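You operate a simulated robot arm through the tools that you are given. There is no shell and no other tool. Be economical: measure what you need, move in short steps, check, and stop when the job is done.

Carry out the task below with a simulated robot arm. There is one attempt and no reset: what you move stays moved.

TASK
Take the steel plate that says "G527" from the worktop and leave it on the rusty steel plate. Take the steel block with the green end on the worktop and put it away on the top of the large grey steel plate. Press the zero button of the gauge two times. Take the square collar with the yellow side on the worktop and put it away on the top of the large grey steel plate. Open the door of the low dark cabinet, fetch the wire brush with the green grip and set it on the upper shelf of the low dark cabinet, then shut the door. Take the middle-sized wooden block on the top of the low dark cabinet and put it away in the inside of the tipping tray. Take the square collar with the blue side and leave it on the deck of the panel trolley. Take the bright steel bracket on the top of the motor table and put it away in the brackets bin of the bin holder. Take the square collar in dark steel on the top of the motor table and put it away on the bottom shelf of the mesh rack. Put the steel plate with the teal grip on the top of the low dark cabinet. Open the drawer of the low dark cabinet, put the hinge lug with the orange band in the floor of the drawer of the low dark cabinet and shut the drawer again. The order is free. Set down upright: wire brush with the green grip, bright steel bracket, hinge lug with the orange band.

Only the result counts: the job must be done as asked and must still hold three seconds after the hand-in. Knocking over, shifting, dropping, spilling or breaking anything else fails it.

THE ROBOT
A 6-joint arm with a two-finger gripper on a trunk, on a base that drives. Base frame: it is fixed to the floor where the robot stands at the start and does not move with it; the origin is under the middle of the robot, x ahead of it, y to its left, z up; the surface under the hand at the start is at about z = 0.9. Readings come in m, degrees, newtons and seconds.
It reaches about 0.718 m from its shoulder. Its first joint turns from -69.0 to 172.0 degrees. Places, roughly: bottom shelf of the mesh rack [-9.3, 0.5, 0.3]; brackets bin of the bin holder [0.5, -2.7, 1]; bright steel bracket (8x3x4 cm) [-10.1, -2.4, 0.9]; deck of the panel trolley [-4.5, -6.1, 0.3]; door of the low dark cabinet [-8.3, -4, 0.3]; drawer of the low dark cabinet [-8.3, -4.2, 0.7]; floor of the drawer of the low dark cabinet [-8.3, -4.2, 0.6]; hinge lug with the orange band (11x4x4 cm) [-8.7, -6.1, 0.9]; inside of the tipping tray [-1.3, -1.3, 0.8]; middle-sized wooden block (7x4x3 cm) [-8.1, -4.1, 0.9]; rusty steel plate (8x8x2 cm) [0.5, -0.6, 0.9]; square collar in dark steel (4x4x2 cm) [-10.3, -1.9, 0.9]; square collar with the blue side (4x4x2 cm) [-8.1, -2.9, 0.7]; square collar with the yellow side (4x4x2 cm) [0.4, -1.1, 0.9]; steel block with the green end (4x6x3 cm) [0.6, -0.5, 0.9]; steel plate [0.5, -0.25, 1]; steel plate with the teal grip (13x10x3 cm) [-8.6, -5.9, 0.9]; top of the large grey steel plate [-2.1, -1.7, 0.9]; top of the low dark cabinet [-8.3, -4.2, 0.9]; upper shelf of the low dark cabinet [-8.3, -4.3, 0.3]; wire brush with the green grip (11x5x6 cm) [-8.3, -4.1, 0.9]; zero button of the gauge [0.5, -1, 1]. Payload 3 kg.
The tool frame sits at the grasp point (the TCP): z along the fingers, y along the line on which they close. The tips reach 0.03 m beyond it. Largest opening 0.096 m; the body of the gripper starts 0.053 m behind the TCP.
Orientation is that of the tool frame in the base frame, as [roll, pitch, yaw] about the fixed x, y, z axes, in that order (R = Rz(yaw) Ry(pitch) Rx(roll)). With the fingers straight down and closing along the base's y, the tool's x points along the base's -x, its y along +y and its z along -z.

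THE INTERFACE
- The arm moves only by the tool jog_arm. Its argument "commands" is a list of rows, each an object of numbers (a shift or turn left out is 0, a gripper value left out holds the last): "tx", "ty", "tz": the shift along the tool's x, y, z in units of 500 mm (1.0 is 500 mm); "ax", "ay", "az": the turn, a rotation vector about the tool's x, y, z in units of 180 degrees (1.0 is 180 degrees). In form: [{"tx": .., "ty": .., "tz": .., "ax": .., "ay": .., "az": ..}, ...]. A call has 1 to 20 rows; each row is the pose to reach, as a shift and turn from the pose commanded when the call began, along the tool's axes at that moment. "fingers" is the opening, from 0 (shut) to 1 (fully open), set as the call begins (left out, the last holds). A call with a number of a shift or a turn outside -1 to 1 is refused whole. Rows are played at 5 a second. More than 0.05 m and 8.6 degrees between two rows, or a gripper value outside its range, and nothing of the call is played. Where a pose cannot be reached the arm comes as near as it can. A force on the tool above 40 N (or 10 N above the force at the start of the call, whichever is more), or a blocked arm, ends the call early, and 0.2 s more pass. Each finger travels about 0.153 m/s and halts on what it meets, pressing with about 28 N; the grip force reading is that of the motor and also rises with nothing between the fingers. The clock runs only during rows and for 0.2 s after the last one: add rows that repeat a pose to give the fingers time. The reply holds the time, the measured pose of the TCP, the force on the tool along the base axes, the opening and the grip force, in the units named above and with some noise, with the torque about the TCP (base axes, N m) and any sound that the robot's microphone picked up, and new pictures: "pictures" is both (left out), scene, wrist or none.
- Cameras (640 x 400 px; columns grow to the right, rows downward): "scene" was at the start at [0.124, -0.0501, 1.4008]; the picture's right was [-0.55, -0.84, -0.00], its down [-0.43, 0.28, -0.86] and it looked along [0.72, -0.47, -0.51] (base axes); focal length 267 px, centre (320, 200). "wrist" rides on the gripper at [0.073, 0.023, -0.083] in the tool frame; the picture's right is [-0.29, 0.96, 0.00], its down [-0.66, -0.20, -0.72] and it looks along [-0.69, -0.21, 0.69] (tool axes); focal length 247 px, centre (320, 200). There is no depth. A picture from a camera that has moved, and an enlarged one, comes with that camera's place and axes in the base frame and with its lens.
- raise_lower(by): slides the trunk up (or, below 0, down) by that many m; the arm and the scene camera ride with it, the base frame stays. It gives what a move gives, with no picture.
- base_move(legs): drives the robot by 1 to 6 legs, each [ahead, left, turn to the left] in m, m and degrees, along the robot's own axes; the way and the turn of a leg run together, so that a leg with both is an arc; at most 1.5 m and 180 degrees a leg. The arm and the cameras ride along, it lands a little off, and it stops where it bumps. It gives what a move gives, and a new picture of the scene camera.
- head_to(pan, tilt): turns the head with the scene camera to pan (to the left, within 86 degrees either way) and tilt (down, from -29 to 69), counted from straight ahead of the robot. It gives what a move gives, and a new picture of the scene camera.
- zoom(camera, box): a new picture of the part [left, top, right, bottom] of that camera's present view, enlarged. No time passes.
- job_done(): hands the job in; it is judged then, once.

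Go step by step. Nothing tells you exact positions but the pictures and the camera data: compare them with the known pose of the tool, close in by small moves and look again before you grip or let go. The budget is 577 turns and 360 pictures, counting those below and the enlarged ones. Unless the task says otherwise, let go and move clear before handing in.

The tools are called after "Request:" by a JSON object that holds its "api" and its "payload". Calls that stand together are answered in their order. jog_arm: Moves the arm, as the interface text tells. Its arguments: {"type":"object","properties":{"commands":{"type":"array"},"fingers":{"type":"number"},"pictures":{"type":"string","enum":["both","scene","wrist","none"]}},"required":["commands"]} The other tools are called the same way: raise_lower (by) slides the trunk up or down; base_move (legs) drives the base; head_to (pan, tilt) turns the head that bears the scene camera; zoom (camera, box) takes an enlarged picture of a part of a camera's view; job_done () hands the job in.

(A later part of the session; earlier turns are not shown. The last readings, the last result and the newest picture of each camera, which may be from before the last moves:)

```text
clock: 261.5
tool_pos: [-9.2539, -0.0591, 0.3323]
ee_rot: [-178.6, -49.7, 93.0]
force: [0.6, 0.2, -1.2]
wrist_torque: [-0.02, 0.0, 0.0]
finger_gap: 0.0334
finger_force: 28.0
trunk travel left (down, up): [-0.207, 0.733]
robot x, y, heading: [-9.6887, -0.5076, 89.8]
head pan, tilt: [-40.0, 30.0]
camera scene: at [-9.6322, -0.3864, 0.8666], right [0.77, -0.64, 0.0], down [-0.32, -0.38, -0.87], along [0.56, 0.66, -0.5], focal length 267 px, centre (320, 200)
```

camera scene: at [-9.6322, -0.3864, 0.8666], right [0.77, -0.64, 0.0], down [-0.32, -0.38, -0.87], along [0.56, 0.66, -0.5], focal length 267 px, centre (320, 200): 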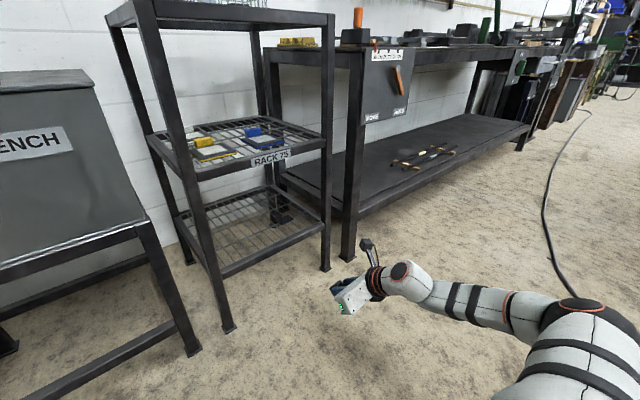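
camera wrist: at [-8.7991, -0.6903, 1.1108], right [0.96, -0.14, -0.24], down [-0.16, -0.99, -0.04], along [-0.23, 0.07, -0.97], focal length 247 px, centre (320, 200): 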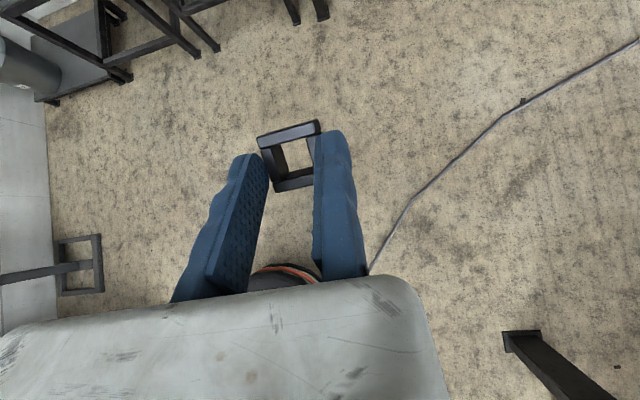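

Clear. Driving forward in two stages so the hand enters above the bottom shelf.

Request:
{"api": "base_move", "payload": {"legs": [[0.25, 0.03, 0]]}}

Request:
{"api": "zoom", "payload": {"camera": "wrist", "box": [0, 0, 640, 400]}}

```text
clock: 263.3
tool_pos: [-9.2846, 0.1884, 0.3312]
ee_rot: [-178.8, -49.8, 93.0]
force: [0.2, 0.5, -1.6]
wrist_torque: [0.0, -0.04, -0.02]
finger_gap: 0.0333
finger_force: 27.5
trunk travel left (down, up): [-0.207, 0.733]
robot x, y, heading: [-9.7202, -0.255, 89.8]
head pan, tilt: [-40.0, 30.0]
camera scene: at [-9.6629, -0.1383, 0.8667], right [0.77, -0.64, 0.0], down [-0.32, -0.38, -0.87], along [0.56, 0.66, -0.5], focal length 267 px, centre (320, 200)
```

scene: 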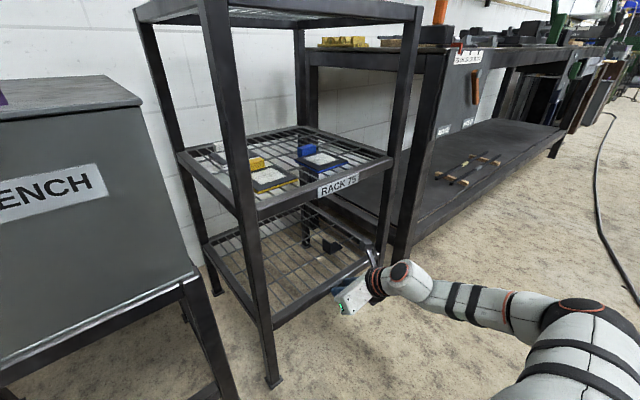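

```text
1.00 times, centred on (320, 200) of wrist (not enlarged: the box is as wide or as high as the picture)
camera zoom: at [-9.2619, 0.1739, 0.4405], right [0.96, -0.12, -0.24], down [-0.13, -0.99, -0.03], along [-0.23, 0.07, -0.97], focal length 247 px, centre (320, 200)
```

zoom: 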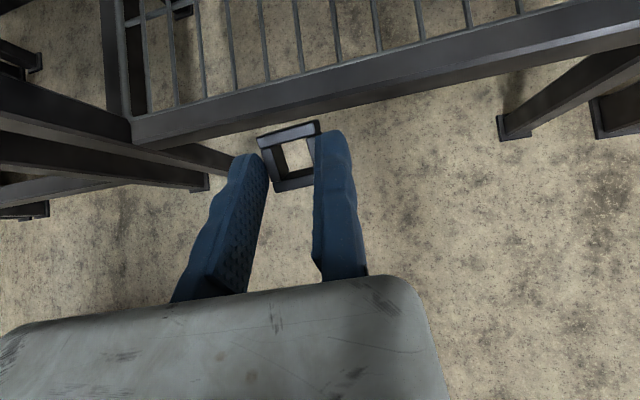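

Request:
{"api": "base_move", "payload": {"legs": [[0.1, 0, 0]]}}

Request:
{"api": "zoom", "payload": {"camera": "wrist", "box": [0, 0, 639, 399]}}

```text
clock: 264.4
tool_pos: [-9.2858, 0.2879, 0.331]
ee_rot: [-178.7, -49.8, 93.1]
force: [-0.4, 0.3, -1.7]
wrist_torque: [-0.06, -0.03, 0.01]
finger_gap: 0.0334
finger_force: 28.1
trunk travel left (down, up): [-0.207, 0.733]
robot x, y, heading: [-9.7188, -0.1583, 90.0]
head pan, tilt: [-40.0, 30.0]
camera scene: at [-9.6629, -0.0388, 0.8667], right [0.77, -0.64, 0.0], down [-0.32, -0.38, -0.87], along [0.56, 0.66, -0.5], focal length 267 px, centre (320, 200)
```

scene: 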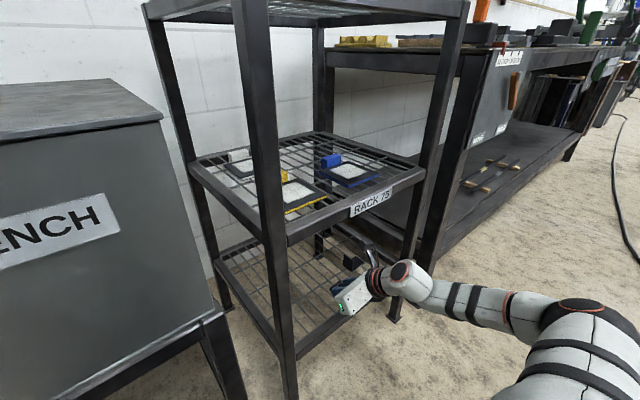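

```text
1.00 times, centred on (320, 200) of wrist (not enlarged: the box is as wide or as high as the picture)
camera zoom: at [-9.262, 0.2734, 0.4405], right [0.96, -0.12, -0.24], down [-0.13, -0.99, -0.03], along [-0.23, 0.07, -0.97], focal length 247 px, centre (320, 200)
```

zoom: 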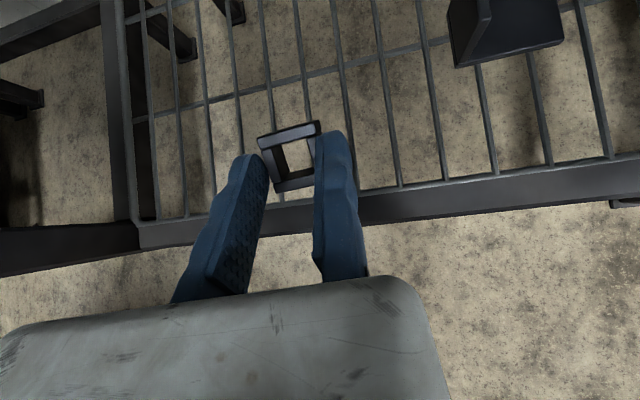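

The bottom shelf is a wire mesh; I'll set the collar over a wire crossing near (-9.308, 0.39). Lowering slightly, then forward 8 cm.

Request:
{"api": "raise_lower", "payload": {"by": -0.015}}

Request:
{"api": "base_move", "payload": {"legs": [[0.08, 0.005, 0]]}}

Request:
{"api": "zoom", "payload": {"camera": "wrist", "box": [0, 0, 639, 399]}}

```text
clock: 265.1
tool_pos: [-9.2855, 0.2881, 0.3157]
ee_rot: [-178.7, -49.8, 93.2]
force: [0.4, -0.8, -0.5]
wrist_torque: [-0.04, -0.05, 0.02]
finger_gap: 0.0331
finger_force: 28.1
trunk travel left (down, up): [-0.192, 0.748]
robot x, y, heading: [-9.7177, -0.1558, 90.2]
head pan, tilt: [-40.0, 30.0]
```

```text
clock: 266.1
tool_pos: [-9.2918, 0.3677, 0.315]
ee_rot: [-178.7, -49.9, 93.0]
force: [0.6, -0.3, -1.7]
wrist_torque: [-0.05, -0.04, 0.01]
finger_gap: 0.0334
finger_force: 28.0
trunk travel left (down, up): [-0.192, 0.748]
robot x, y, heading: [-9.7243, -0.0808, 90.0]
head pan, tilt: [-40.0, 30.0]
camera scene: at [-9.6679, 0.0417, 0.8517], right [0.77, -0.64, 0.0], down [-0.32, -0.38, -0.87], along [0.56, 0.66, -0.5], focal length 267 px, centre (320, 200)
```

scene: 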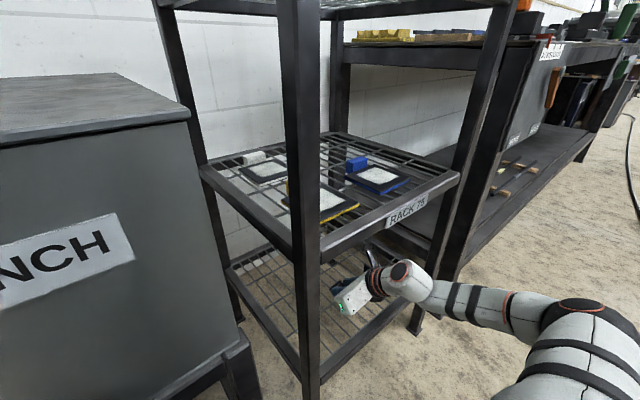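

```text
1.00 times, centred on (320, 200) of wrist (not enlarged: the box is as wide or as high as the picture)
camera zoom: at [-9.2668, 0.3536, 0.4255], right [0.96, -0.12, -0.24], down [-0.13, -0.99, -0.03], along [-0.23, 0.07, -0.97], focal length 247 px, centre (320, 200)
```

zoom: 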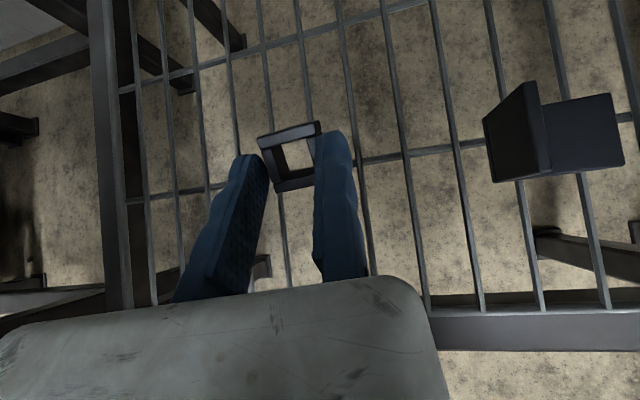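

The collar is above the wire crossing. Lowering carefully.

Request:
{"api": "raise_lower", "payload": {"by": -0.014}}

Request:
{"api": "raise_lower", "payload": {"by": -0.005}}

Request:
{"api": "raise_lower", "payload": {"by": -0.005}}

```text
clock: 266.7
tool_pos: [-9.2905, 0.3684, 0.3036]
ee_rot: [-178.9, -50.1, 93.2]
force: [0.0, 0.8, 10.3]
wrist_torque: [0.15, 0.17, 0.0]
finger_gap: 0.0333
finger_force: 28.0
trunk travel left (down, up): [-0.178, 0.762]
robot x, y, heading: [-9.7222, -0.0815, 90.1]
head pan, tilt: [-40.0, 30.0]
```

```text
clock: 267.3
tool_pos: [-9.2906, 0.3687, 0.303]
ee_rot: [-179.2, -50.3, 93.3]
force: [3.5, 2.5, 33.3]
wrist_torque: [0.53, 0.38, -0.08]
finger_gap: 0.0333
finger_force: 28.3
trunk travel left (down, up): [-0.173, 0.767]
robot x, y, heading: [-9.7244, -0.0775, 90.1]
head pan, tilt: [-40.0, 30.0]
```

```text
clock: 267.8
tool_pos: [-9.2927, 0.3676, 0.2921]
ee_rot: [-178.7, -49.7, 93.2]
force: [1.4, -2.8, 11.4]
wrist_torque: [0.06, -0.01, 0.0]
finger_gap: 0.0335
finger_force: 28.2
trunk travel left (down, up): [-0.168, 0.772]
robot x, y, heading: [-9.7215, -0.0761, 89.8]
head pan, tilt: [-40.0, 30.0]
```

Request:
{"api": "zoom", "payload": {"camera": "wrist", "box": [180, 90, 420, 240]}}

```text
2.67 times, centred on (300, 165) of wrist
camera zoom: at [-9.2675, 0.3524, 0.4012], right [0.96, -0.12, -0.24], down [-0.13, -0.99, -0.03], along [-0.23, 0.06, -0.97], focal length 659 px, centre (373, 293)
```

zoom: 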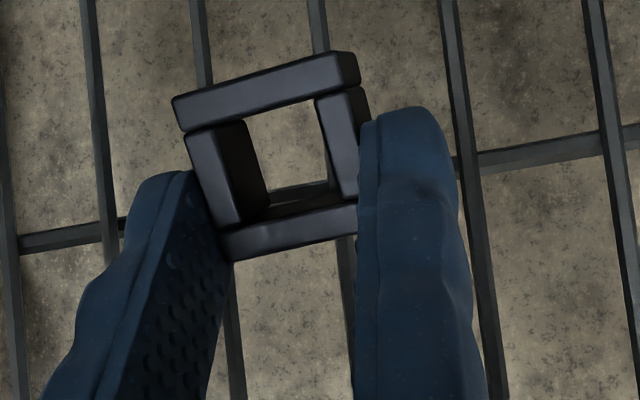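

The collar lies nearly flat on the wires. Releasing, then lifting slightly and backing the base out.

Request:
{"api": "jog_arm", "payload": {"commands": [{}, {}, {}], "fingers": 0.55, "pictures": "wrist"}}

```text
clock: 268.6
tool_pos: [-9.2911, 0.3685, 0.2919]
ee_rot: [-178.7, -49.8, 93.1]
force: [-0.2, 0.0, 0.6]
wrist_torque: [0.03, 0.04, 0.0]
finger_gap: 0.0529
finger_force: 0.1
trunk travel left (down, up): [-0.168, 0.772]
robot x, y, heading: [-9.7251, -0.077, 90.1]
head pan, tilt: [-40.0, 30.0]
camera wrist: at [-9.2669, 0.3535, 0.4015], right [0.96, -0.12, -0.24], down [-0.13, -0.99, -0.03], along [-0.23, 0.07, -0.97], focal length 247 px, centre (320, 200)
```

wrist: 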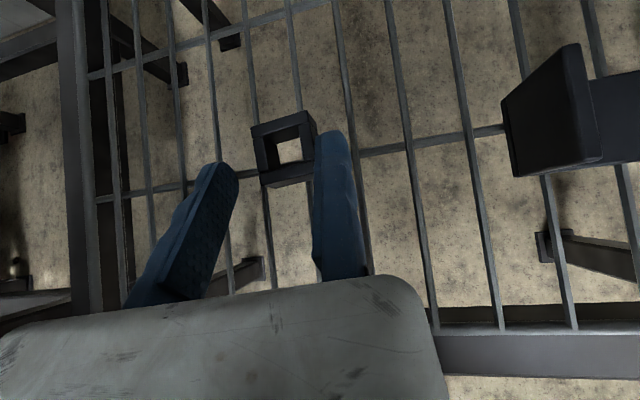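

Request:
{"api": "jog_arm", "payload": {"commands": [{"ty": 0.01}, {"ty": 0.01, "tz": -0.06}, {"ty": 0.01, "tz": -0.1}], "pictures": "wrist"}}

Request:
{"api": "base_move", "payload": {"legs": [[-0.5, 0, 0]]}}

```text
clock: 269.4
tool_pos: [-9.2863, 0.3687, 0.2922]
ee_rot: [-178.6, -49.9, 93.0]
force: [0.8, 0.4, 1.1]
wrist_torque: [-0.01, 0.01, 0.05]
finger_gap: 0.053
finger_force: 0.0
out of reach, approached as far as the arm can: row 2, 3
trunk travel left (down, up): [-0.168, 0.772]
robot x, y, heading: [-9.7221, -0.0771, 90.2]
head pan, tilt: [-40.0, 30.0]
camera wrist: at [-9.2619, 0.3539, 0.4015], right [0.96, -0.12, -0.24], down [-0.13, -0.99, -0.03], along [-0.23, 0.07, -0.97], focal length 247 px, centre (320, 200)
```

wrist: 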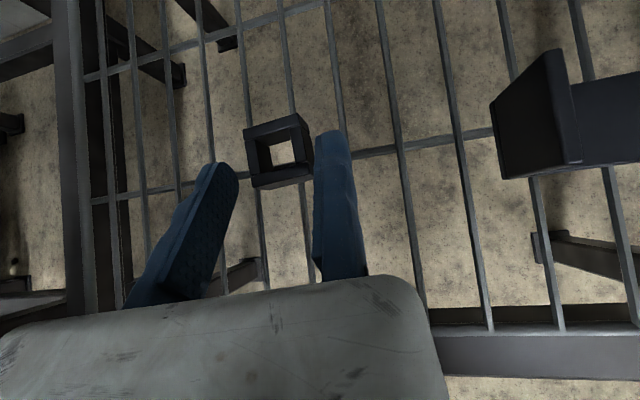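

```text
clock: 272.4
tool_pos: [-9.2859, -0.1323, 0.2917]
ee_rot: [-178.7, -49.8, 93.2]
force: [-0.7, 0.2, -0.8]
wrist_torque: [-0.03, -0.01, -0.03]
finger_gap: 0.0529
finger_force: 0.2
trunk travel left (down, up): [-0.168, 0.772]
robot x, y, heading: [-9.7266, -0.5774, 90.4]
head pan, tilt: [-40.0, 30.0]
camera scene: at [-9.6676, -0.4596, 0.8277], right [0.77, -0.64, 0.0], down [-0.32, -0.38, -0.87], along [0.56, 0.66, -0.5], focal length 267 px, centre (320, 200)
```

scene: 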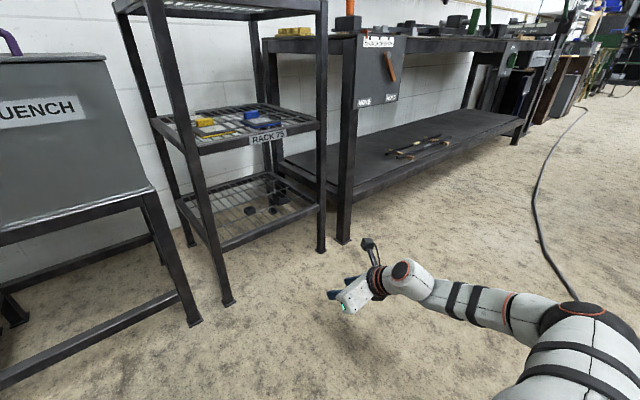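

The collar rests on the bottom shelf. Raising the trunk and untilting the hand, then heading to the dark cabinet.

Request:
{"api": "raise_lower", "payload": {"by": 0.65}}

Request:
{"api": "jog_arm", "payload": {"commands": [{"ay": -0.046}, {"ay": -0.092}, {"ay": -0.138}, {"ay": -0.184}, {"ay": -0.23}, {"ay": -0.276}], "pictures": "none"}}

Request:
{"api": "base_move", "payload": {"legs": [[-0.1, -0.45, 0], [0, 0, 90], [0, 1.2, 0]]}}

Request:
{"api": "head_to", "payload": {"pan": 75, "tilt": 20}}

```text
refused: 0.65 is not a number from -0.4 to 0.4
```

```text
clock: 273.8
tool_pos: [-9.2854, -0.1319, 0.2927]
ee_rot: [-179.1, -0.1, 94.0]
force: [0.6, -0.2, 0.6]
wrist_torque: [0.0, 0.04, 0.01]
finger_gap: 0.0525
finger_force: 0.0
trunk travel left (down, up): [-0.168, 0.772]
robot x, y, heading: [-9.7215, -0.5804, 90.1]
head pan, tilt: [-40.0, 30.0]
```

```text
clock: 286.0
tool_pos: [-9.7108, -1.4428, 0.2923]
ee_rot: [-179.2, -0.1, -174.9]
force: [0.2, -0.6, 0.5]
wrist_torque: [-0.03, -0.03, 0.0]
finger_gap: 0.0528
finger_force: 0.0
trunk travel left (down, up): [-0.168, 0.772]
robot x, y, heading: [-9.2573, -1.8723, -178.9]
head pan, tilt: [-40.0, 30.0]
camera scene: at [-9.3783, -1.819, 0.8277], right [0.63, 0.78, 0.0], down [0.39, -0.31, -0.87], along [-0.67, 0.54, -0.5], focal length 267 px, centre (320, 200)
```

scene: 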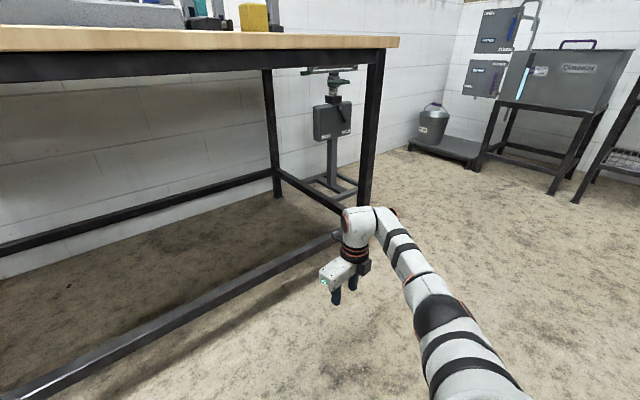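

```text
clock: 288.0
tool_pos: [-9.7094, -1.4437, 0.2909]
ee_rot: [-179.1, 0.0, -174.9]
force: [1.3, 0.6, 0.6]
wrist_torque: [0.0, 0.0, -0.01]
finger_gap: 0.0525
finger_force: 0.0
trunk travel left (down, up): [-0.168, 0.772]
robot x, y, heading: [-9.2577, -1.8725, -179.4]
head pan, tilt: [75.0, 20.0]
camera scene: at [-9.3303, -1.9662, 0.8438], right [-0.97, 0.24, 0.0], down [0.08, 0.33, -0.94], along [-0.23, -0.91, -0.34], focal length 267 px, centre (320, 200)
```

scene: 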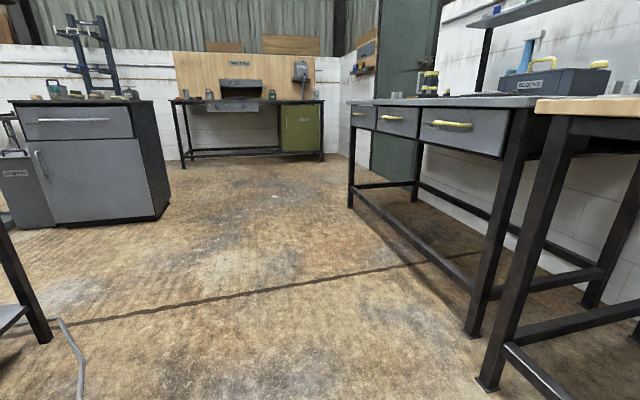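

The dark cabinet (front facing +y, drawer above, door with handle on its +x side, hinge on the -x side) is at x -8.57..-7.88, front y≈-4.13. Raising the trunk for a better view.

Request:
{"api": "raise_lower", "payload": {"by": 0.4}}

Request:
{"api": "raise_lower", "payload": {"by": 0.25}}

Request:
{"api": "base_move", "payload": {"legs": [[0, 0.8, 0], [0, 0, 90]]}}

Request:
{"api": "head_to", "payload": {"pan": 25, "tilt": 30}}

```text
clock: 291.8
tool_pos: [-9.7103, -1.4446, 0.6919]
ee_rot: [-179.2, -0.1, -174.9]
force: [0.5, -0.4, -0.2]
wrist_torque: [-0.01, 0.02, -0.02]
finger_gap: 0.0524
finger_force: 0.0
trunk travel left (down, up): [-0.568, 0.372]
robot x, y, heading: [-9.2593, -1.8737, -178.8]
head pan, tilt: [75.0, 20.0]
```

```text
clock: 294.4
tool_pos: [-9.7112, -1.4446, 0.9406]
ee_rot: [-179.2, -0.2, -174.9]
force: [0.7, 0.6, -0.3]
wrist_torque: [0.01, -0.05, 0.02]
finger_gap: 0.0529
finger_force: 0.0
trunk travel left (down, up): [-0.818, 0.122]
robot x, y, heading: [-9.2547, -1.8748, -178.8]
head pan, tilt: [75.0, 20.0]
```

```text
clock: 302.5
tool_pos: [-9.6668, -3.1267, 0.9434]
ee_rot: [-179.2, 0.0, -84.6]
force: [0.5, 0.0, 0.6]
wrist_torque: [0.0, 0.01, -0.01]
finger_gap: 0.0528
finger_force: 0.1
trunk travel left (down, up): [-0.818, 0.122]
robot x, y, heading: [-9.2375, -2.6714, -88.3]
head pan, tilt: [75.0, 20.0]
camera scene: at [-9.1482, -2.7433, 1.4938], right [-0.24, -0.97, 0.0], down [-0.33, 0.08, -0.94], along [0.91, -0.22, -0.34], focal length 267 px, centre (320, 200)
```

scene: 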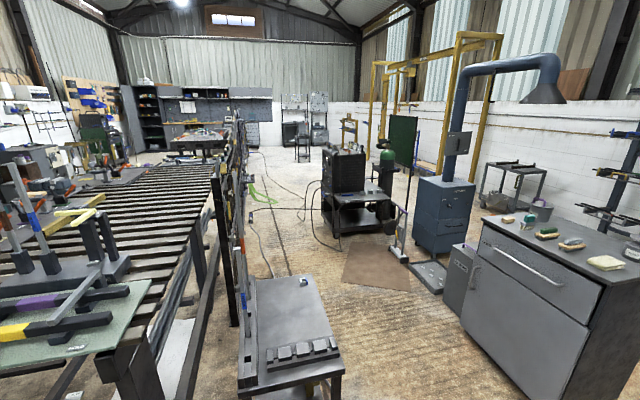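

```text
clock: 303.7
tool_pos: [-9.6668, -3.1264, 0.9423]
ee_rot: [-179.1, -0.2, -84.6]
force: [-0.4, 0.9, -0.1]
wrist_torque: [0.02, 0.02, -0.01]
finger_gap: 0.0529
finger_force: 0.0
trunk travel left (down, up): [-0.818, 0.122]
robot x, y, heading: [-9.2388, -2.6745, -88.5]
head pan, tilt: [25.0, 30.0]
camera scene: at [-9.1984, -2.8023, 1.4777], right [-0.9, -0.44, 0.0], down [-0.22, 0.45, -0.87], along [0.39, -0.78, -0.5], focal length 267 px, centre (320, 200)
```

scene: 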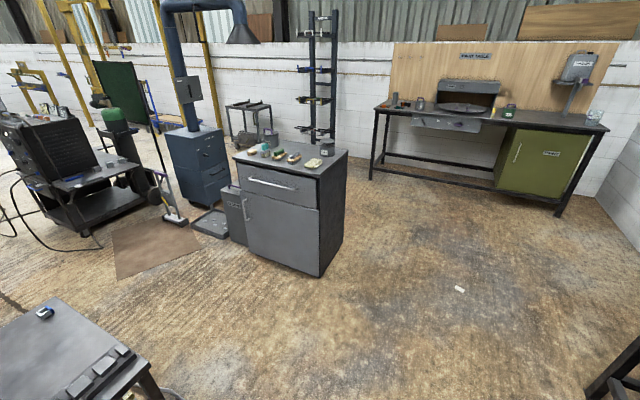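

Request:
{"api": "zoom", "payload": {"camera": "scene", "box": [215, 120, 375, 290]}}

Request:
{"api": "zoom", "payload": {"camera": "scene", "box": [370, 50, 620, 210]}}

```text
2.35 times, centred on (295, 205) of scene
camera zoom: at [-9.1984, -2.8023, 1.4777], right [-0.9, -0.44, 0.0], down [-0.22, 0.45, -0.87], along [0.39, -0.78, -0.5], focal length 629 px, centre (379, 188)
```

zoom: 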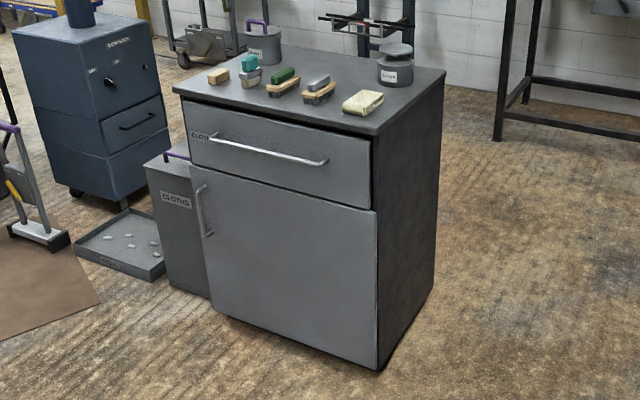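

```text
2.50 times, centred on (495, 130) of scene
camera zoom: at [-9.1984, -2.8023, 1.4777], right [-0.9, -0.44, 0.0], down [-0.22, 0.45, -0.87], along [0.39, -0.78, -0.5], focal length 668 px, centre (-118, 375)
```

zoom: 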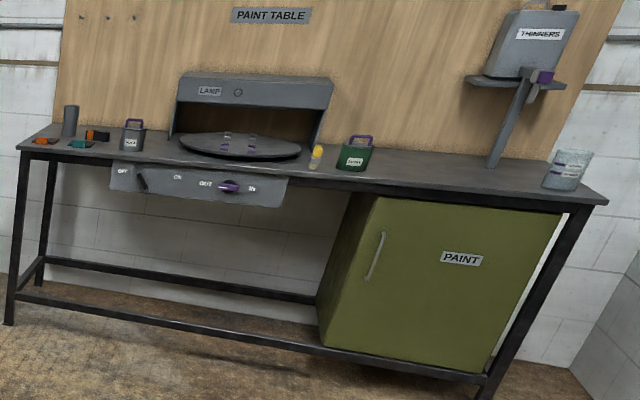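

I'll drive around to stand in front of the cabinet (heading -90°, near (-7.85, -3.45)).

Request:
{"api": "base_move", "payload": {"legs": [[0.76, 0, -1.5], [0, 1.35, 0]]}}

Request:
{"api": "head_to", "payload": {"pan": -25, "tilt": 45}}

```text
clock: 314.1
tool_pos: [-8.3323, -3.885, 0.943]
ee_rot: [-179.2, -0.1, -87.1]
force: [-0.2, 0.0, -0.6]
wrist_torque: [0.02, 0.03, 0.01]
finger_gap: 0.0526
finger_force: 0.0
trunk travel left (down, up): [-0.818, 0.122]
robot x, y, heading: [-7.8857, -3.4471, -91.1]
head pan, tilt: [25.0, 30.0]
camera scene: at [-7.8501, -3.5821, 1.4777], right [-0.92, -0.4, 0.0], down [-0.2, 0.46, -0.87], along [0.35, -0.79, -0.5], focal length 267 px, centre (320, 200)
```

scene: 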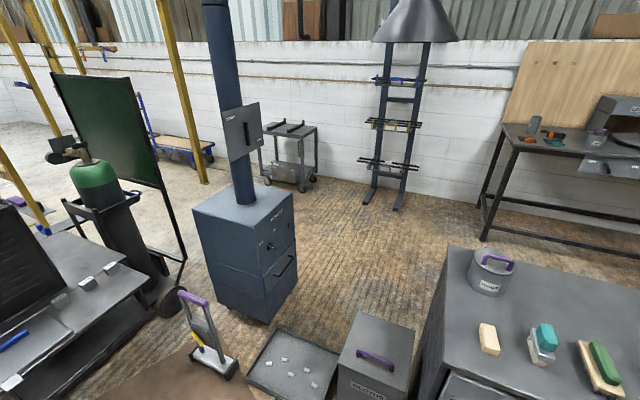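

```text
clock: 315.3
tool_pos: [-8.3322, -3.8853, 0.9428]
ee_rot: [-179.2, -0.1, -87.2]
force: [0.0, 0.3, -0.2]
wrist_torque: [0.01, 0.0, -0.01]
finger_gap: 0.0526
finger_force: 0.0
trunk travel left (down, up): [-0.818, 0.122]
robot x, y, heading: [-7.8858, -3.4505, -91.1]
head pan, tilt: [-25.0, 45.0]
camera scene: at [-7.9223, -3.5724, 1.4551], right [-0.9, 0.44, 0.0], down [0.31, 0.63, -0.71], along [-0.31, -0.63, -0.71], focal length 267 px, centre (320, 200)
```

scene: 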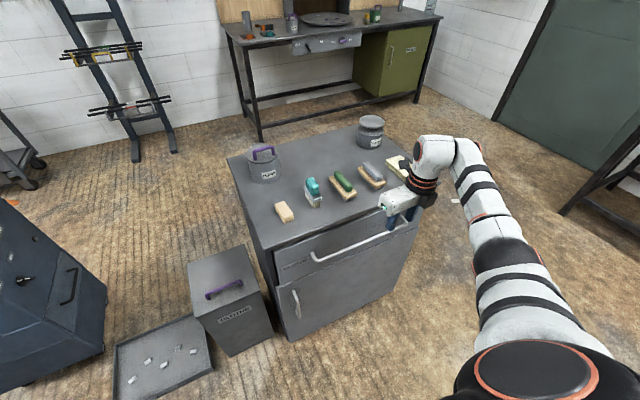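

Request:
{"api": "zoom", "payload": {"camera": "scene", "box": [225, 110, 425, 350]}}

Request:
{"api": "zoom", "payload": {"camera": "scene", "box": [220, 10, 400, 80]}}

```text
1.67 times, centred on (325, 230) of scene
camera zoom: at [-7.9223, -3.5724, 1.4551], right [-0.9, 0.44, 0.0], down [0.31, 0.63, -0.71], along [-0.31, -0.63, -0.71], focal length 446 px, centre (312, 150)
```

zoom: 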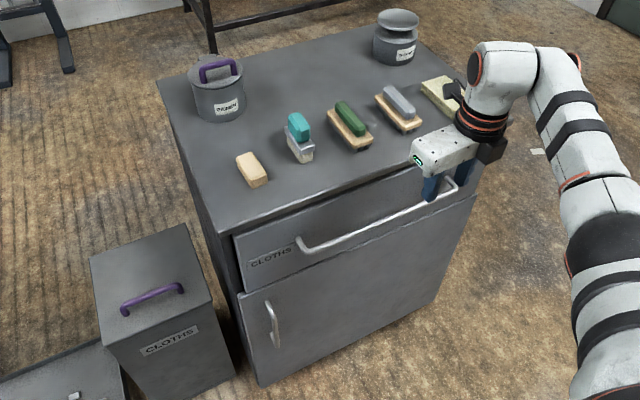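

```text
3.56 times, centred on (310, 45) of scene
camera zoom: at [-7.9223, -3.5724, 1.4551], right [-0.9, 0.44, 0.0], down [0.31, 0.63, -0.71], along [-0.31, -0.63, -0.71], focal length 950 px, centre (356, 751)
```

zoom: 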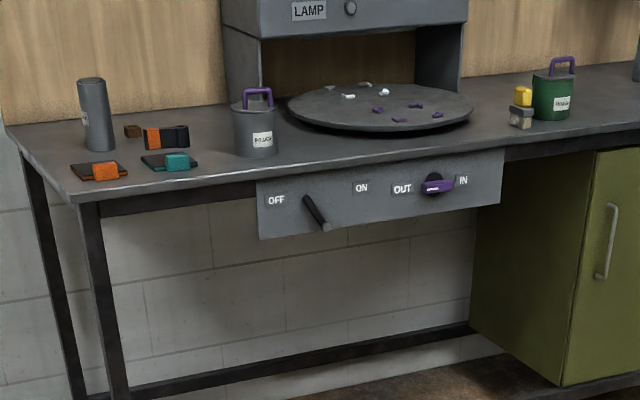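

Cabinet-top items: wooden block near (-8.06,-4.08), green-grip brush near (-8.26,-4.09). I'll begin with the door: align with its handle (x≈-8.02) and tilt the hand to 60°.

Request:
{"api": "base_move", "payload": {"legs": [[-0.05, 0.3, 1.1]]}}

Request:
{"api": "jog_arm", "payload": {"commands": [{"ay": 0.046}, {"ay": 0.092}, {"ay": 0.138}, {"ay": 0.184}, {"ay": 0.23}, {"ay": 0.276}, {"ay": 0.32}, {"ay": 0.333}]}}

```text
clock: 317.4
tool_pos: [-8.0222, -3.8482, 0.9418]
ee_rot: [-179.2, -0.1, -86.0]
force: [-0.2, 0.6, -0.6]
wrist_torque: [-0.02, 0.0, -0.01]
finger_gap: 0.0528
finger_force: 0.1
trunk travel left (down, up): [-0.818, 0.122]
robot x, y, heading: [-7.5856, -3.4045, -89.9]
head pan, tilt: [-25.0, 45.0]
camera scene: at [-7.6199, -3.5264, 1.4551], right [-0.91, 0.42, 0.0], down [0.3, 0.64, -0.71], along [-0.3, -0.64, -0.71], focal length 267 px, centre (320, 200)
```

scene: 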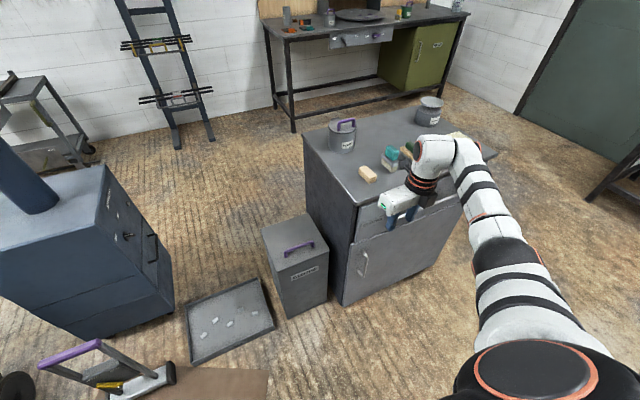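

```text
clock: 319.2
tool_pos: [-8.021, -3.8471, 0.9382]
ee_rot: [-178.3, -59.0, -87.4]
force: [-0.2, -0.2, 0.5]
wrist_torque: [0.0, 0.0, 0.0]
finger_gap: 0.053
finger_force: 0.0
out of reach, approached as far as the arm can: row 8
trunk travel left (down, up): [-0.818, 0.122]
robot x, y, heading: [-7.5838, -3.3997, -90.0]
head pan, tilt: [-25.0, 45.0]
camera scene: at [-7.6194, -3.5262, 1.4551], right [-0.91, 0.42, 0.0], down [0.3, 0.64, -0.71], along [-0.3, -0.64, -0.71], focal length 267 px, centre (320, 200)
camera wrist: at [-8.0492, -3.8163, 1.044], right [-0.96, 0.08, -0.27], down [0.14, 0.97, -0.19], along [0.24, -0.22, -0.94], focal length 247 px, centre (320, 200)
```

scene: 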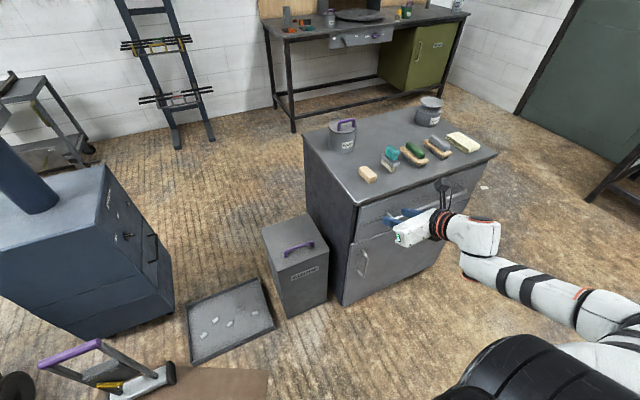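
wrist: 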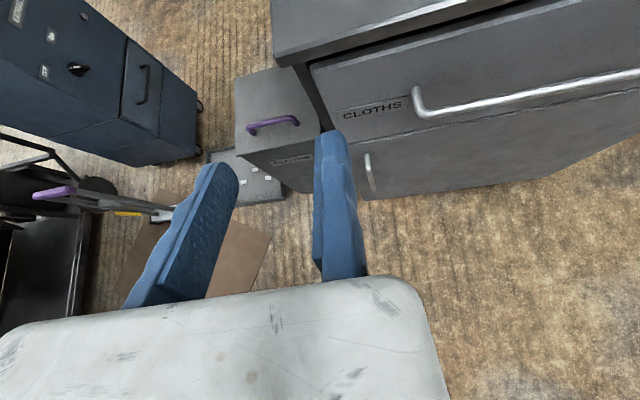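

Request:
{"api": "zoom", "payload": {"camera": "scene", "box": [290, 160, 450, 310]}}

Request:
{"api": "zoom", "payload": {"camera": "wrist", "box": [300, 60, 460, 210]}}

```text
2.67 times, centred on (370, 235) of scene
camera zoom: at [-7.6194, -3.5262, 1.4551], right [-0.91, 0.42, 0.0], down [0.3, 0.64, -0.71], along [-0.3, -0.64, -0.71], focal length 713 px, centre (187, 107)
```

zoom: 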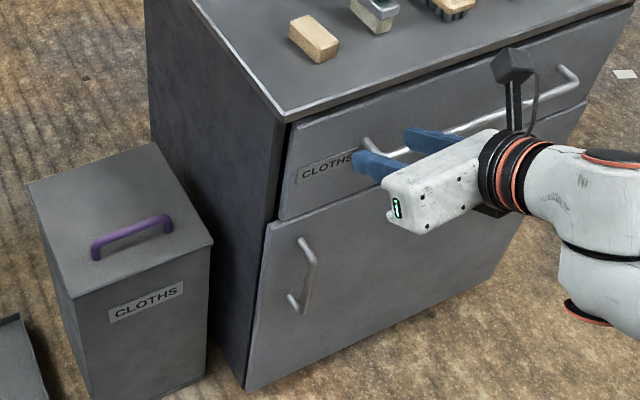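

```text
2.67 times, centred on (380, 135) of wrist
camera zoom: at [-8.0492, -3.8163, 1.044], right [-0.96, 0.08, -0.27], down [0.14, 0.97, -0.19], along [0.24, -0.22, -0.94], focal length 659 px, centre (160, 373)
```

zoom: 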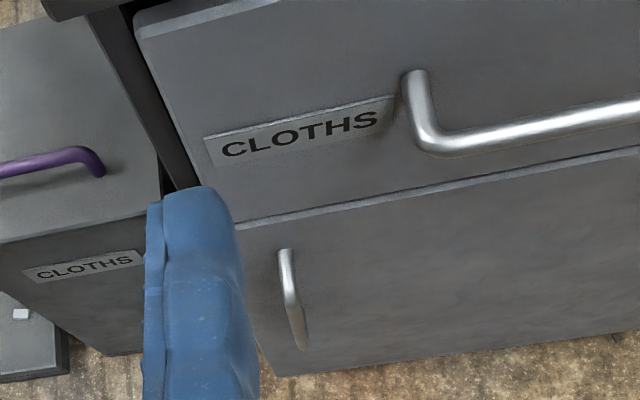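

The door handle bar is near (-8.034, -3.974), z≈0.44–0.6; the drawer handle's left corner at (-8.103, -3.974, 0.757). Lowering the trunk to bring the hand to the door handle's height.

Request:
{"api": "raise_lower", "payload": {"by": -0.4}}

Request:
{"api": "jog_arm", "payload": {"commands": [{"ty": 0.03, "tx": 0.02, "tz": 0.04}, {"ty": 0.052, "tx": 0.04, "tz": 0.07}]}}

```text
clock: 323.0
tool_pos: [-8.0215, -3.8472, 0.5392]
ee_rot: [-178.3, -59.0, -87.3]
force: [-0.1, 0.7, 0.0]
wrist_torque: [0.02, -0.01, -0.01]
finger_gap: 0.0525
finger_force: 0.0
trunk travel left (down, up): [-0.418, 0.522]
robot x, y, heading: [-7.5785, -3.4027, -90.0]
head pan, tilt: [-25.0, 45.0]
```

```text
clock: 323.6
tool_pos: [-8.0443, -3.8905, 0.5369]
ee_rot: [-178.2, -58.9, -87.4]
force: [-0.4, -0.2, 0.3]
wrist_torque: [-0.02, -0.01, 0.02]
finger_gap: 0.053
finger_force: 0.0
trunk travel left (down, up): [-0.418, 0.522]
robot x, y, heading: [-7.5875, -3.4038, -90.1]
head pan, tilt: [-25.0, 45.0]
camera scene: at [-7.6193, -3.5263, 1.0551], right [-0.91, 0.42, 0.0], down [0.3, 0.64, -0.71], along [-0.3, -0.64, -0.71], focal length 267 px, centre (320, 200)
camera wrist: at [-8.0723, -3.8587, 0.6422], right [-0.96, 0.08, -0.27], down [0.14, 0.97, -0.19], along [0.24, -0.22, -0.94], focal length 247 px, centre (320, 200)
```

scene: 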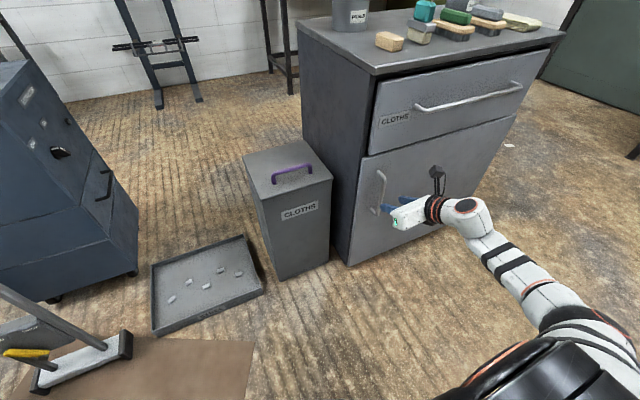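
wrist: 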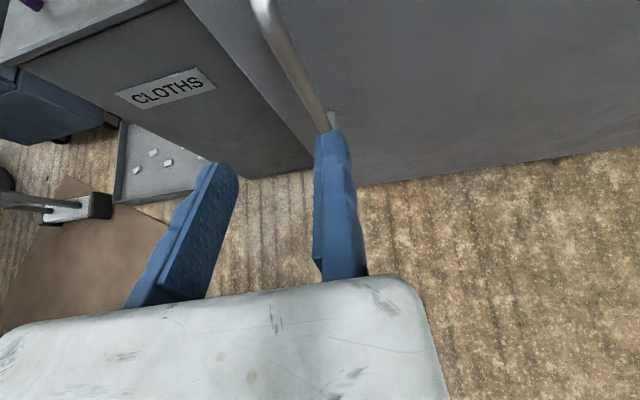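

The bar is at x≈-8.036. Advancing 7 cm so it lies between the fingers.

Request:
{"api": "jog_arm", "payload": {"commands": [{"tx": 0.037, "tz": 0.062, "ty": 0.006}, {"tx": 0.06, "tz": 0.1, "ty": 0.006}, {"tx": 0.0747, "tz": 0.124, "ty": 0.006}], "pictures": "wrist"}}

```text
clock: 324.4
tool_pos: [-8.0425, -3.9636, 0.5372]
ee_rot: [-178.4, -58.8, -87.2]
force: [0.7, 0.7, 0.5]
wrist_torque: [0.01, -0.01, -0.03]
finger_gap: 0.0526
finger_force: 0.0
trunk travel left (down, up): [-0.418, 0.522]
robot x, y, heading: [-7.5795, -3.4004, -89.9]
head pan, tilt: [-25.0, 45.0]
camera wrist: at [-8.0699, -3.9317, 0.643], right [-0.96, 0.08, -0.26], down [0.14, 0.97, -0.19], along [0.24, -0.22, -0.95], focal length 247 px, centre (320, 200)
```

wrist: 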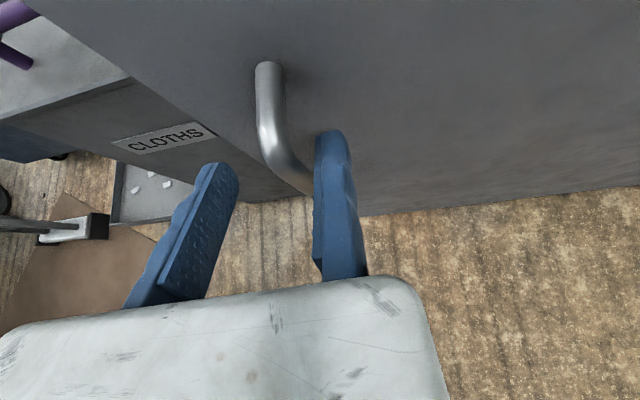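

Request:
{"api": "jog_arm", "payload": {"commands": [{}, {}, {}, {}], "fingers": 0, "pictures": "wrist"}}

```text
clock: 325.6
tool_pos: [-8.0368, -3.9627, 0.5386]
ee_rot: [-178.1, -58.7, -86.7]
force: [6.3, 3.1, 3.3]
wrist_torque: [0.03, 1.0, 0.25]
finger_gap: 0.012
finger_force: 45.0
trunk travel left (down, up): [-0.418, 0.522]
robot x, y, heading: [-7.5851, -3.4015, -89.8]
head pan, tilt: [-25.0, 45.0]
stopped in row 4: the force on the tool passed its limit at 40 N (the readings are from after the stop); the commanded pose is now the measured one
camera wrist: at [-8.0651, -3.9322, 0.6432], right [-0.96, 0.07, -0.27], down [0.12, 0.97, -0.19], along [0.25, -0.21, -0.95], focal length 247 px, centre (320, 200)
```

wrist: 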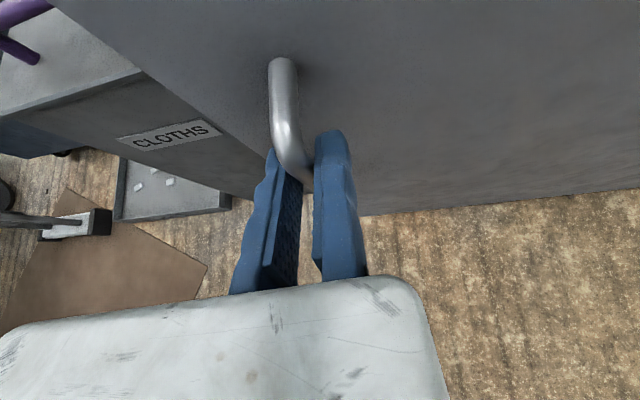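

Handle gripped. I'll swing the door by moving the base on an arc about the hinge at (-8.58, -4.0), first 6°.

Request:
{"api": "base_move", "payload": {"legs": [[-0.104, -0.063, 6]]}}

```text
clock: 326.8
tool_pos: [-8.045, -3.9072, 0.5381]
ee_rot: [-178.0, -58.8, -81.0]
force: [3.4, -0.1, 3.5]
wrist_torque: [-0.82, 0.89, 0.08]
finger_gap: 0.0118
finger_force: 45.4
trunk travel left (down, up): [-0.418, 0.522]
robot x, y, heading: [-7.649, -3.3013, -83.6]
head pan, tilt: [-25.0, 45.0]
camera scene: at [-7.673, -3.4282, 1.0553], right [-0.95, 0.32, 0.0], down [0.23, 0.67, -0.71], along [-0.23, -0.67, -0.71], focal length 267 px, centre (320, 200)
```

scene: 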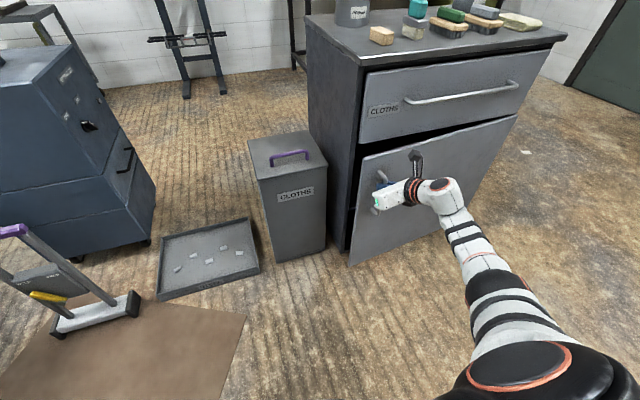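

The door follows. Another 10° on the same arc.

Request:
{"api": "base_move", "payload": {"legs": [[-0.174, -0.105, 10]]}}

```text
clock: 328.4
tool_pos: [-8.0702, -3.818, 0.5383]
ee_rot: [-178.1, -59.0, -71.1]
force: [-20.5, -7.3, 9.9]
wrist_torque: [-0.16, 1.46, -0.17]
finger_gap: 0.0119
finger_force: 45.4
trunk travel left (down, up): [-0.418, 0.522]
robot x, y, heading: [-7.7871, -3.1529, -73.8]
head pan, tilt: [-25.0, 45.0]
camera scene: at [-7.7886, -3.28, 1.0553], right [-0.99, 0.15, 0.0], down [0.11, 0.7, -0.71], along [-0.11, -0.7, -0.71], focal length 267 px, centre (320, 200)
```

scene: 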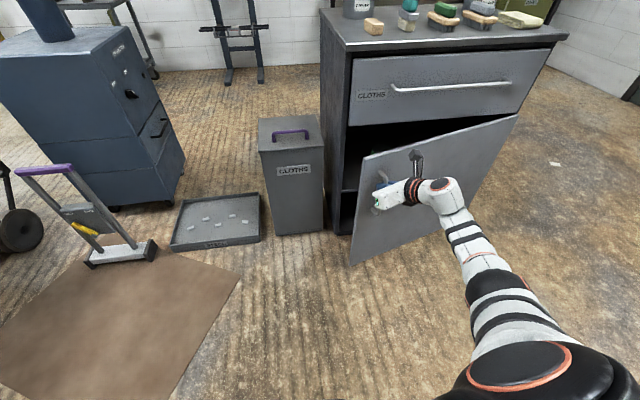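

The door stands at about 17°. Releasing the handle, retreating, then I'll push it wider from inside with closed fingers.

Request:
{"api": "jog_arm", "payload": {"commands": [{}, {}, {"tz": -0.06}, {"tz": -0.14}, {"tz": -0.2}], "fingers": 0.5, "pictures": "wrist"}}

Request:
{"api": "raise_lower", "payload": {"by": 0.3}}

Request:
{"api": "jog_arm", "payload": {"commands": [{"ay": -0.046}, {"ay": -0.092}, {"ay": -0.138}, {"ay": -0.184}, {"ay": -0.23}, {"ay": -0.276}, {"ay": -0.32}, {"ay": -0.327}], "fingers": 0, "pictures": "scene"}}

```text
clock: 329.6
tool_pos: [-8.1009, -3.739, 0.5905]
ee_rot: [-178.6, -58.9, -70.6]
force: [-0.5, 0.3, 0.1]
wrist_torque: [-0.03, 0.0, 0.03]
finger_gap: 0.048
finger_force: 0.0
trunk travel left (down, up): [-0.418, 0.522]
robot x, y, heading: [-7.7917, -3.1526, -73.7]
head pan, tilt: [-25.0, 45.0]
camera wrist: at [-8.1364, -3.7158, 0.6956], right [-0.94, -0.19, -0.26], down [-0.15, 0.97, -0.19], along [0.29, -0.14, -0.95], focal length 247 px, centre (320, 200)
```

wrist: 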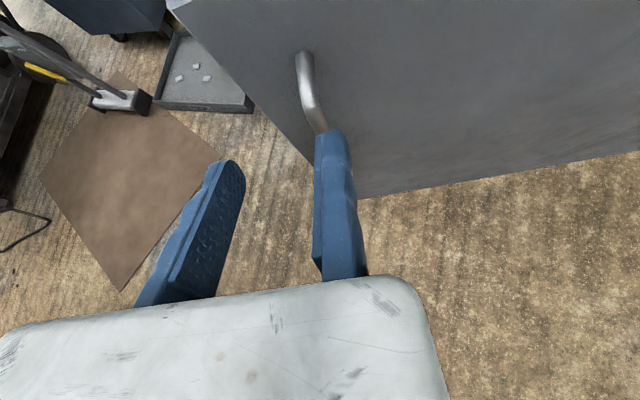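

```text
clock: 332.6
tool_pos: [-8.1023, -3.7383, 0.8896]
ee_rot: [-178.2, -58.8, -71.0]
force: [0.0, 1.0, 0.3]
wrist_torque: [-0.01, 0.0, -0.01]
finger_gap: 0.0479
finger_force: 0.1
trunk travel left (down, up): [-0.718, 0.222]
robot x, y, heading: [-7.7873, -3.156, -73.8]
head pan, tilt: [-25.0, 45.0]
```

```text
clock: 334.4
tool_pos: [-8.1034, -3.739, 0.8903]
ee_rot: [-179.1, 0.0, -69.4]
force: [0.3, -0.6, 0.1]
wrist_torque: [0.01, -0.02, 0.0]
finger_gap: 0.0001
finger_force: 27.9
trunk travel left (down, up): [-0.718, 0.222]
robot x, y, heading: [-7.7869, -3.1529, -73.5]
head pan, tilt: [-25.0, 45.0]
camera scene: at [-7.7875, -3.2808, 1.3551], right [-0.99, 0.15, 0.0], down [0.11, 0.7, -0.71], along [-0.11, -0.7, -0.71], focal length 267 px, centre (320, 200)
```

scene: 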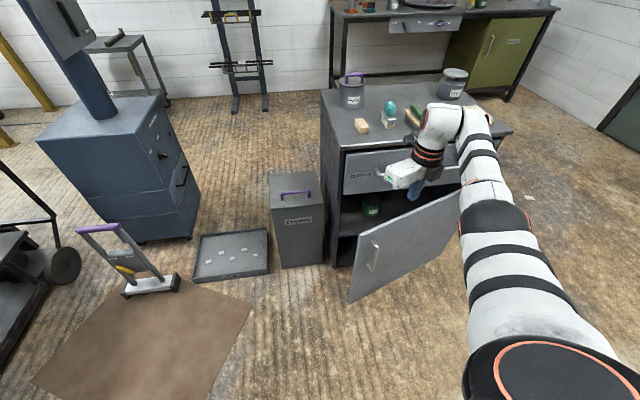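

Door now at ~20°. Repositioning the base (heading -110°) so the closed fingers come behind the door's free edge, above it first.

Request:
{"api": "base_move", "payload": {"legs": [[0, 0, -36.5], [0.33, 0.49, 0]]}}

Request:
{"api": "head_to", "payload": {"pan": -20, "tilt": 50}}

```text
clock: 339.5
tool_pos: [-8.0398, -3.9179, 0.8901]
ee_rot: [-179.1, -0.1, -105.8]
force: [-0.1, 0.5, 0.6]
wrist_torque: [0.03, 0.01, 0.01]
finger_gap: 0.0
finger_force: 28.0
trunk travel left (down, up): [-0.718, 0.222]
robot x, y, heading: [-7.4351, -3.6311, -109.8]
head pan, tilt: [-25.0, 45.0]
camera scene: at [-7.5153, -3.7369, 1.3551], right [-0.71, 0.71, 0.0], down [0.5, 0.5, -0.71], along [-0.5, -0.5, -0.71], focal length 267 px, centre (320, 200)
```

scene: 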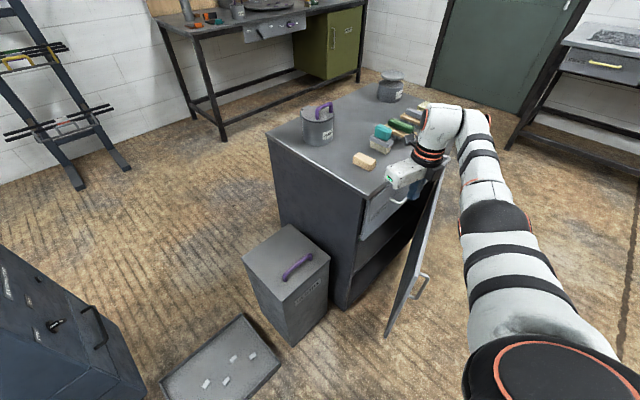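

```text
clock: 340.1
tool_pos: [-8.0397, -3.918, 0.8911]
ee_rot: [-179.1, -0.1, -105.7]
force: [0.0, 0.7, 0.1]
wrist_torque: [0.0, 0.01, -0.02]
finger_gap: 0.0
finger_force: 27.8
trunk travel left (down, up): [-0.718, 0.222]
robot x, y, heading: [-7.4393, -3.6335, -110.1]
head pan, tilt: [-20.0, 50.0]
camera scene: at [-7.5074, -3.7382, 1.3482], right [-0.76, 0.64, 0.0], down [0.49, 0.59, -0.64], along [-0.41, -0.49, -0.77], focal length 267 px, centre (320, 200)
```

scene: 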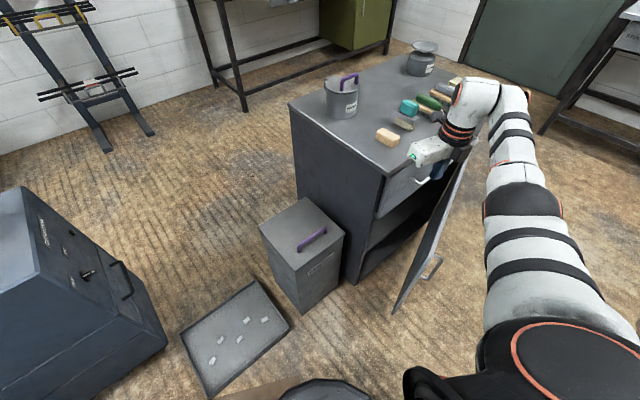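

To keep the wrist camera clear of the drawer handle I'll back off 5 cm, then lower behind the door's top edge.

Request:
{"api": "base_move", "payload": {"legs": [[-0.05, 0, 0]]}}

Request:
{"api": "raise_lower", "payload": {"by": -0.2}}

Request:
{"api": "zoom", "payload": {"camera": "scene", "box": [340, 60, 540, 260]}}

Request:
{"api": "zoom", "payload": {"camera": "wrist", "box": [0, 0, 639, 399]}}

```text
clock: 341.1
tool_pos: [-8.0227, -3.8714, 0.89]
ee_rot: [-179.0, 0.0, -105.6]
force: [-0.3, 1.2, 0.6]
wrist_torque: [0.04, 0.01, -0.04]
finger_gap: 0.0
finger_force: 28.0
trunk travel left (down, up): [-0.718, 0.222]
robot x, y, heading: [-7.4196, -3.5848, -110.1]
head pan, tilt: [-20.0, 50.0]
camera scene: at [-7.4904, -3.6913, 1.3482], right [-0.77, 0.64, 0.0], down [0.49, 0.59, -0.64], along [-0.41, -0.49, -0.77], focal length 267 px, centre (320, 200)
```

scene: 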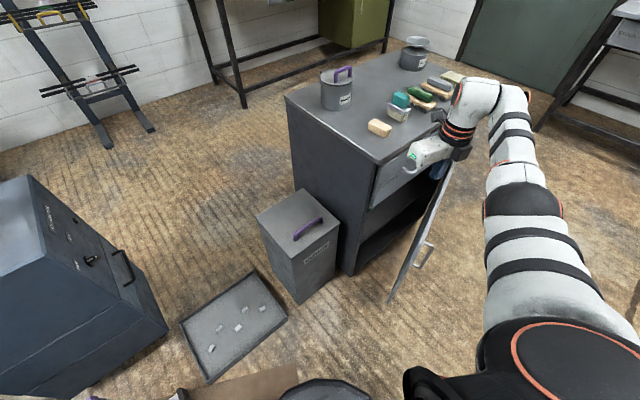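

```text
clock: 343.2
tool_pos: [-8.0229, -3.8706, 0.6901]
ee_rot: [-179.2, -0.1, -105.7]
force: [-0.5, 0.2, -0.5]
wrist_torque: [0.0, 0.01, 0.02]
finger_gap: 0.0
finger_force: 28.1
trunk travel left (down, up): [-0.518, 0.422]
robot x, y, heading: [-7.4226, -3.5848, -110.1]
head pan, tilt: [-20.0, 50.0]
```

```text
2.00 times, centred on (440, 160) of scene
camera zoom: at [-7.49, -3.6914, 1.1482], right [-0.77, 0.64, 0.0], down [0.49, 0.59, -0.64], along [-0.41, -0.49, -0.77], focal length 534 px, centre (80, 280)
```

zoom: 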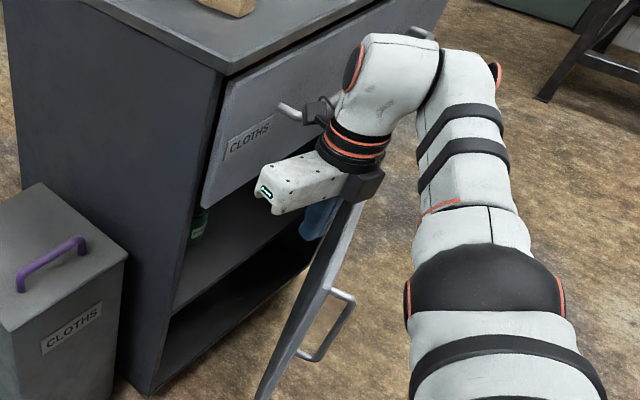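

```text
1.00 times, centred on (320, 200) of wrist (not enlarged: the box is as wide or as high as the picture)
camera zoom: at [-8.0668, -3.9358, 0.7727], right [-0.84, 0.54, -0.02], down [0.36, 0.58, 0.73], along [0.4, 0.6, -0.69], focal length 247 px, centre (320, 200)
```

zoom: 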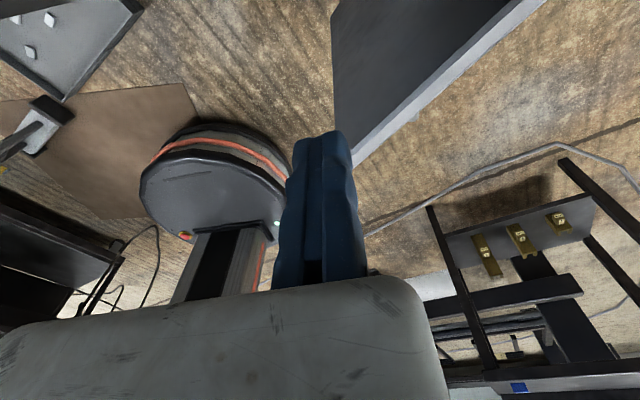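

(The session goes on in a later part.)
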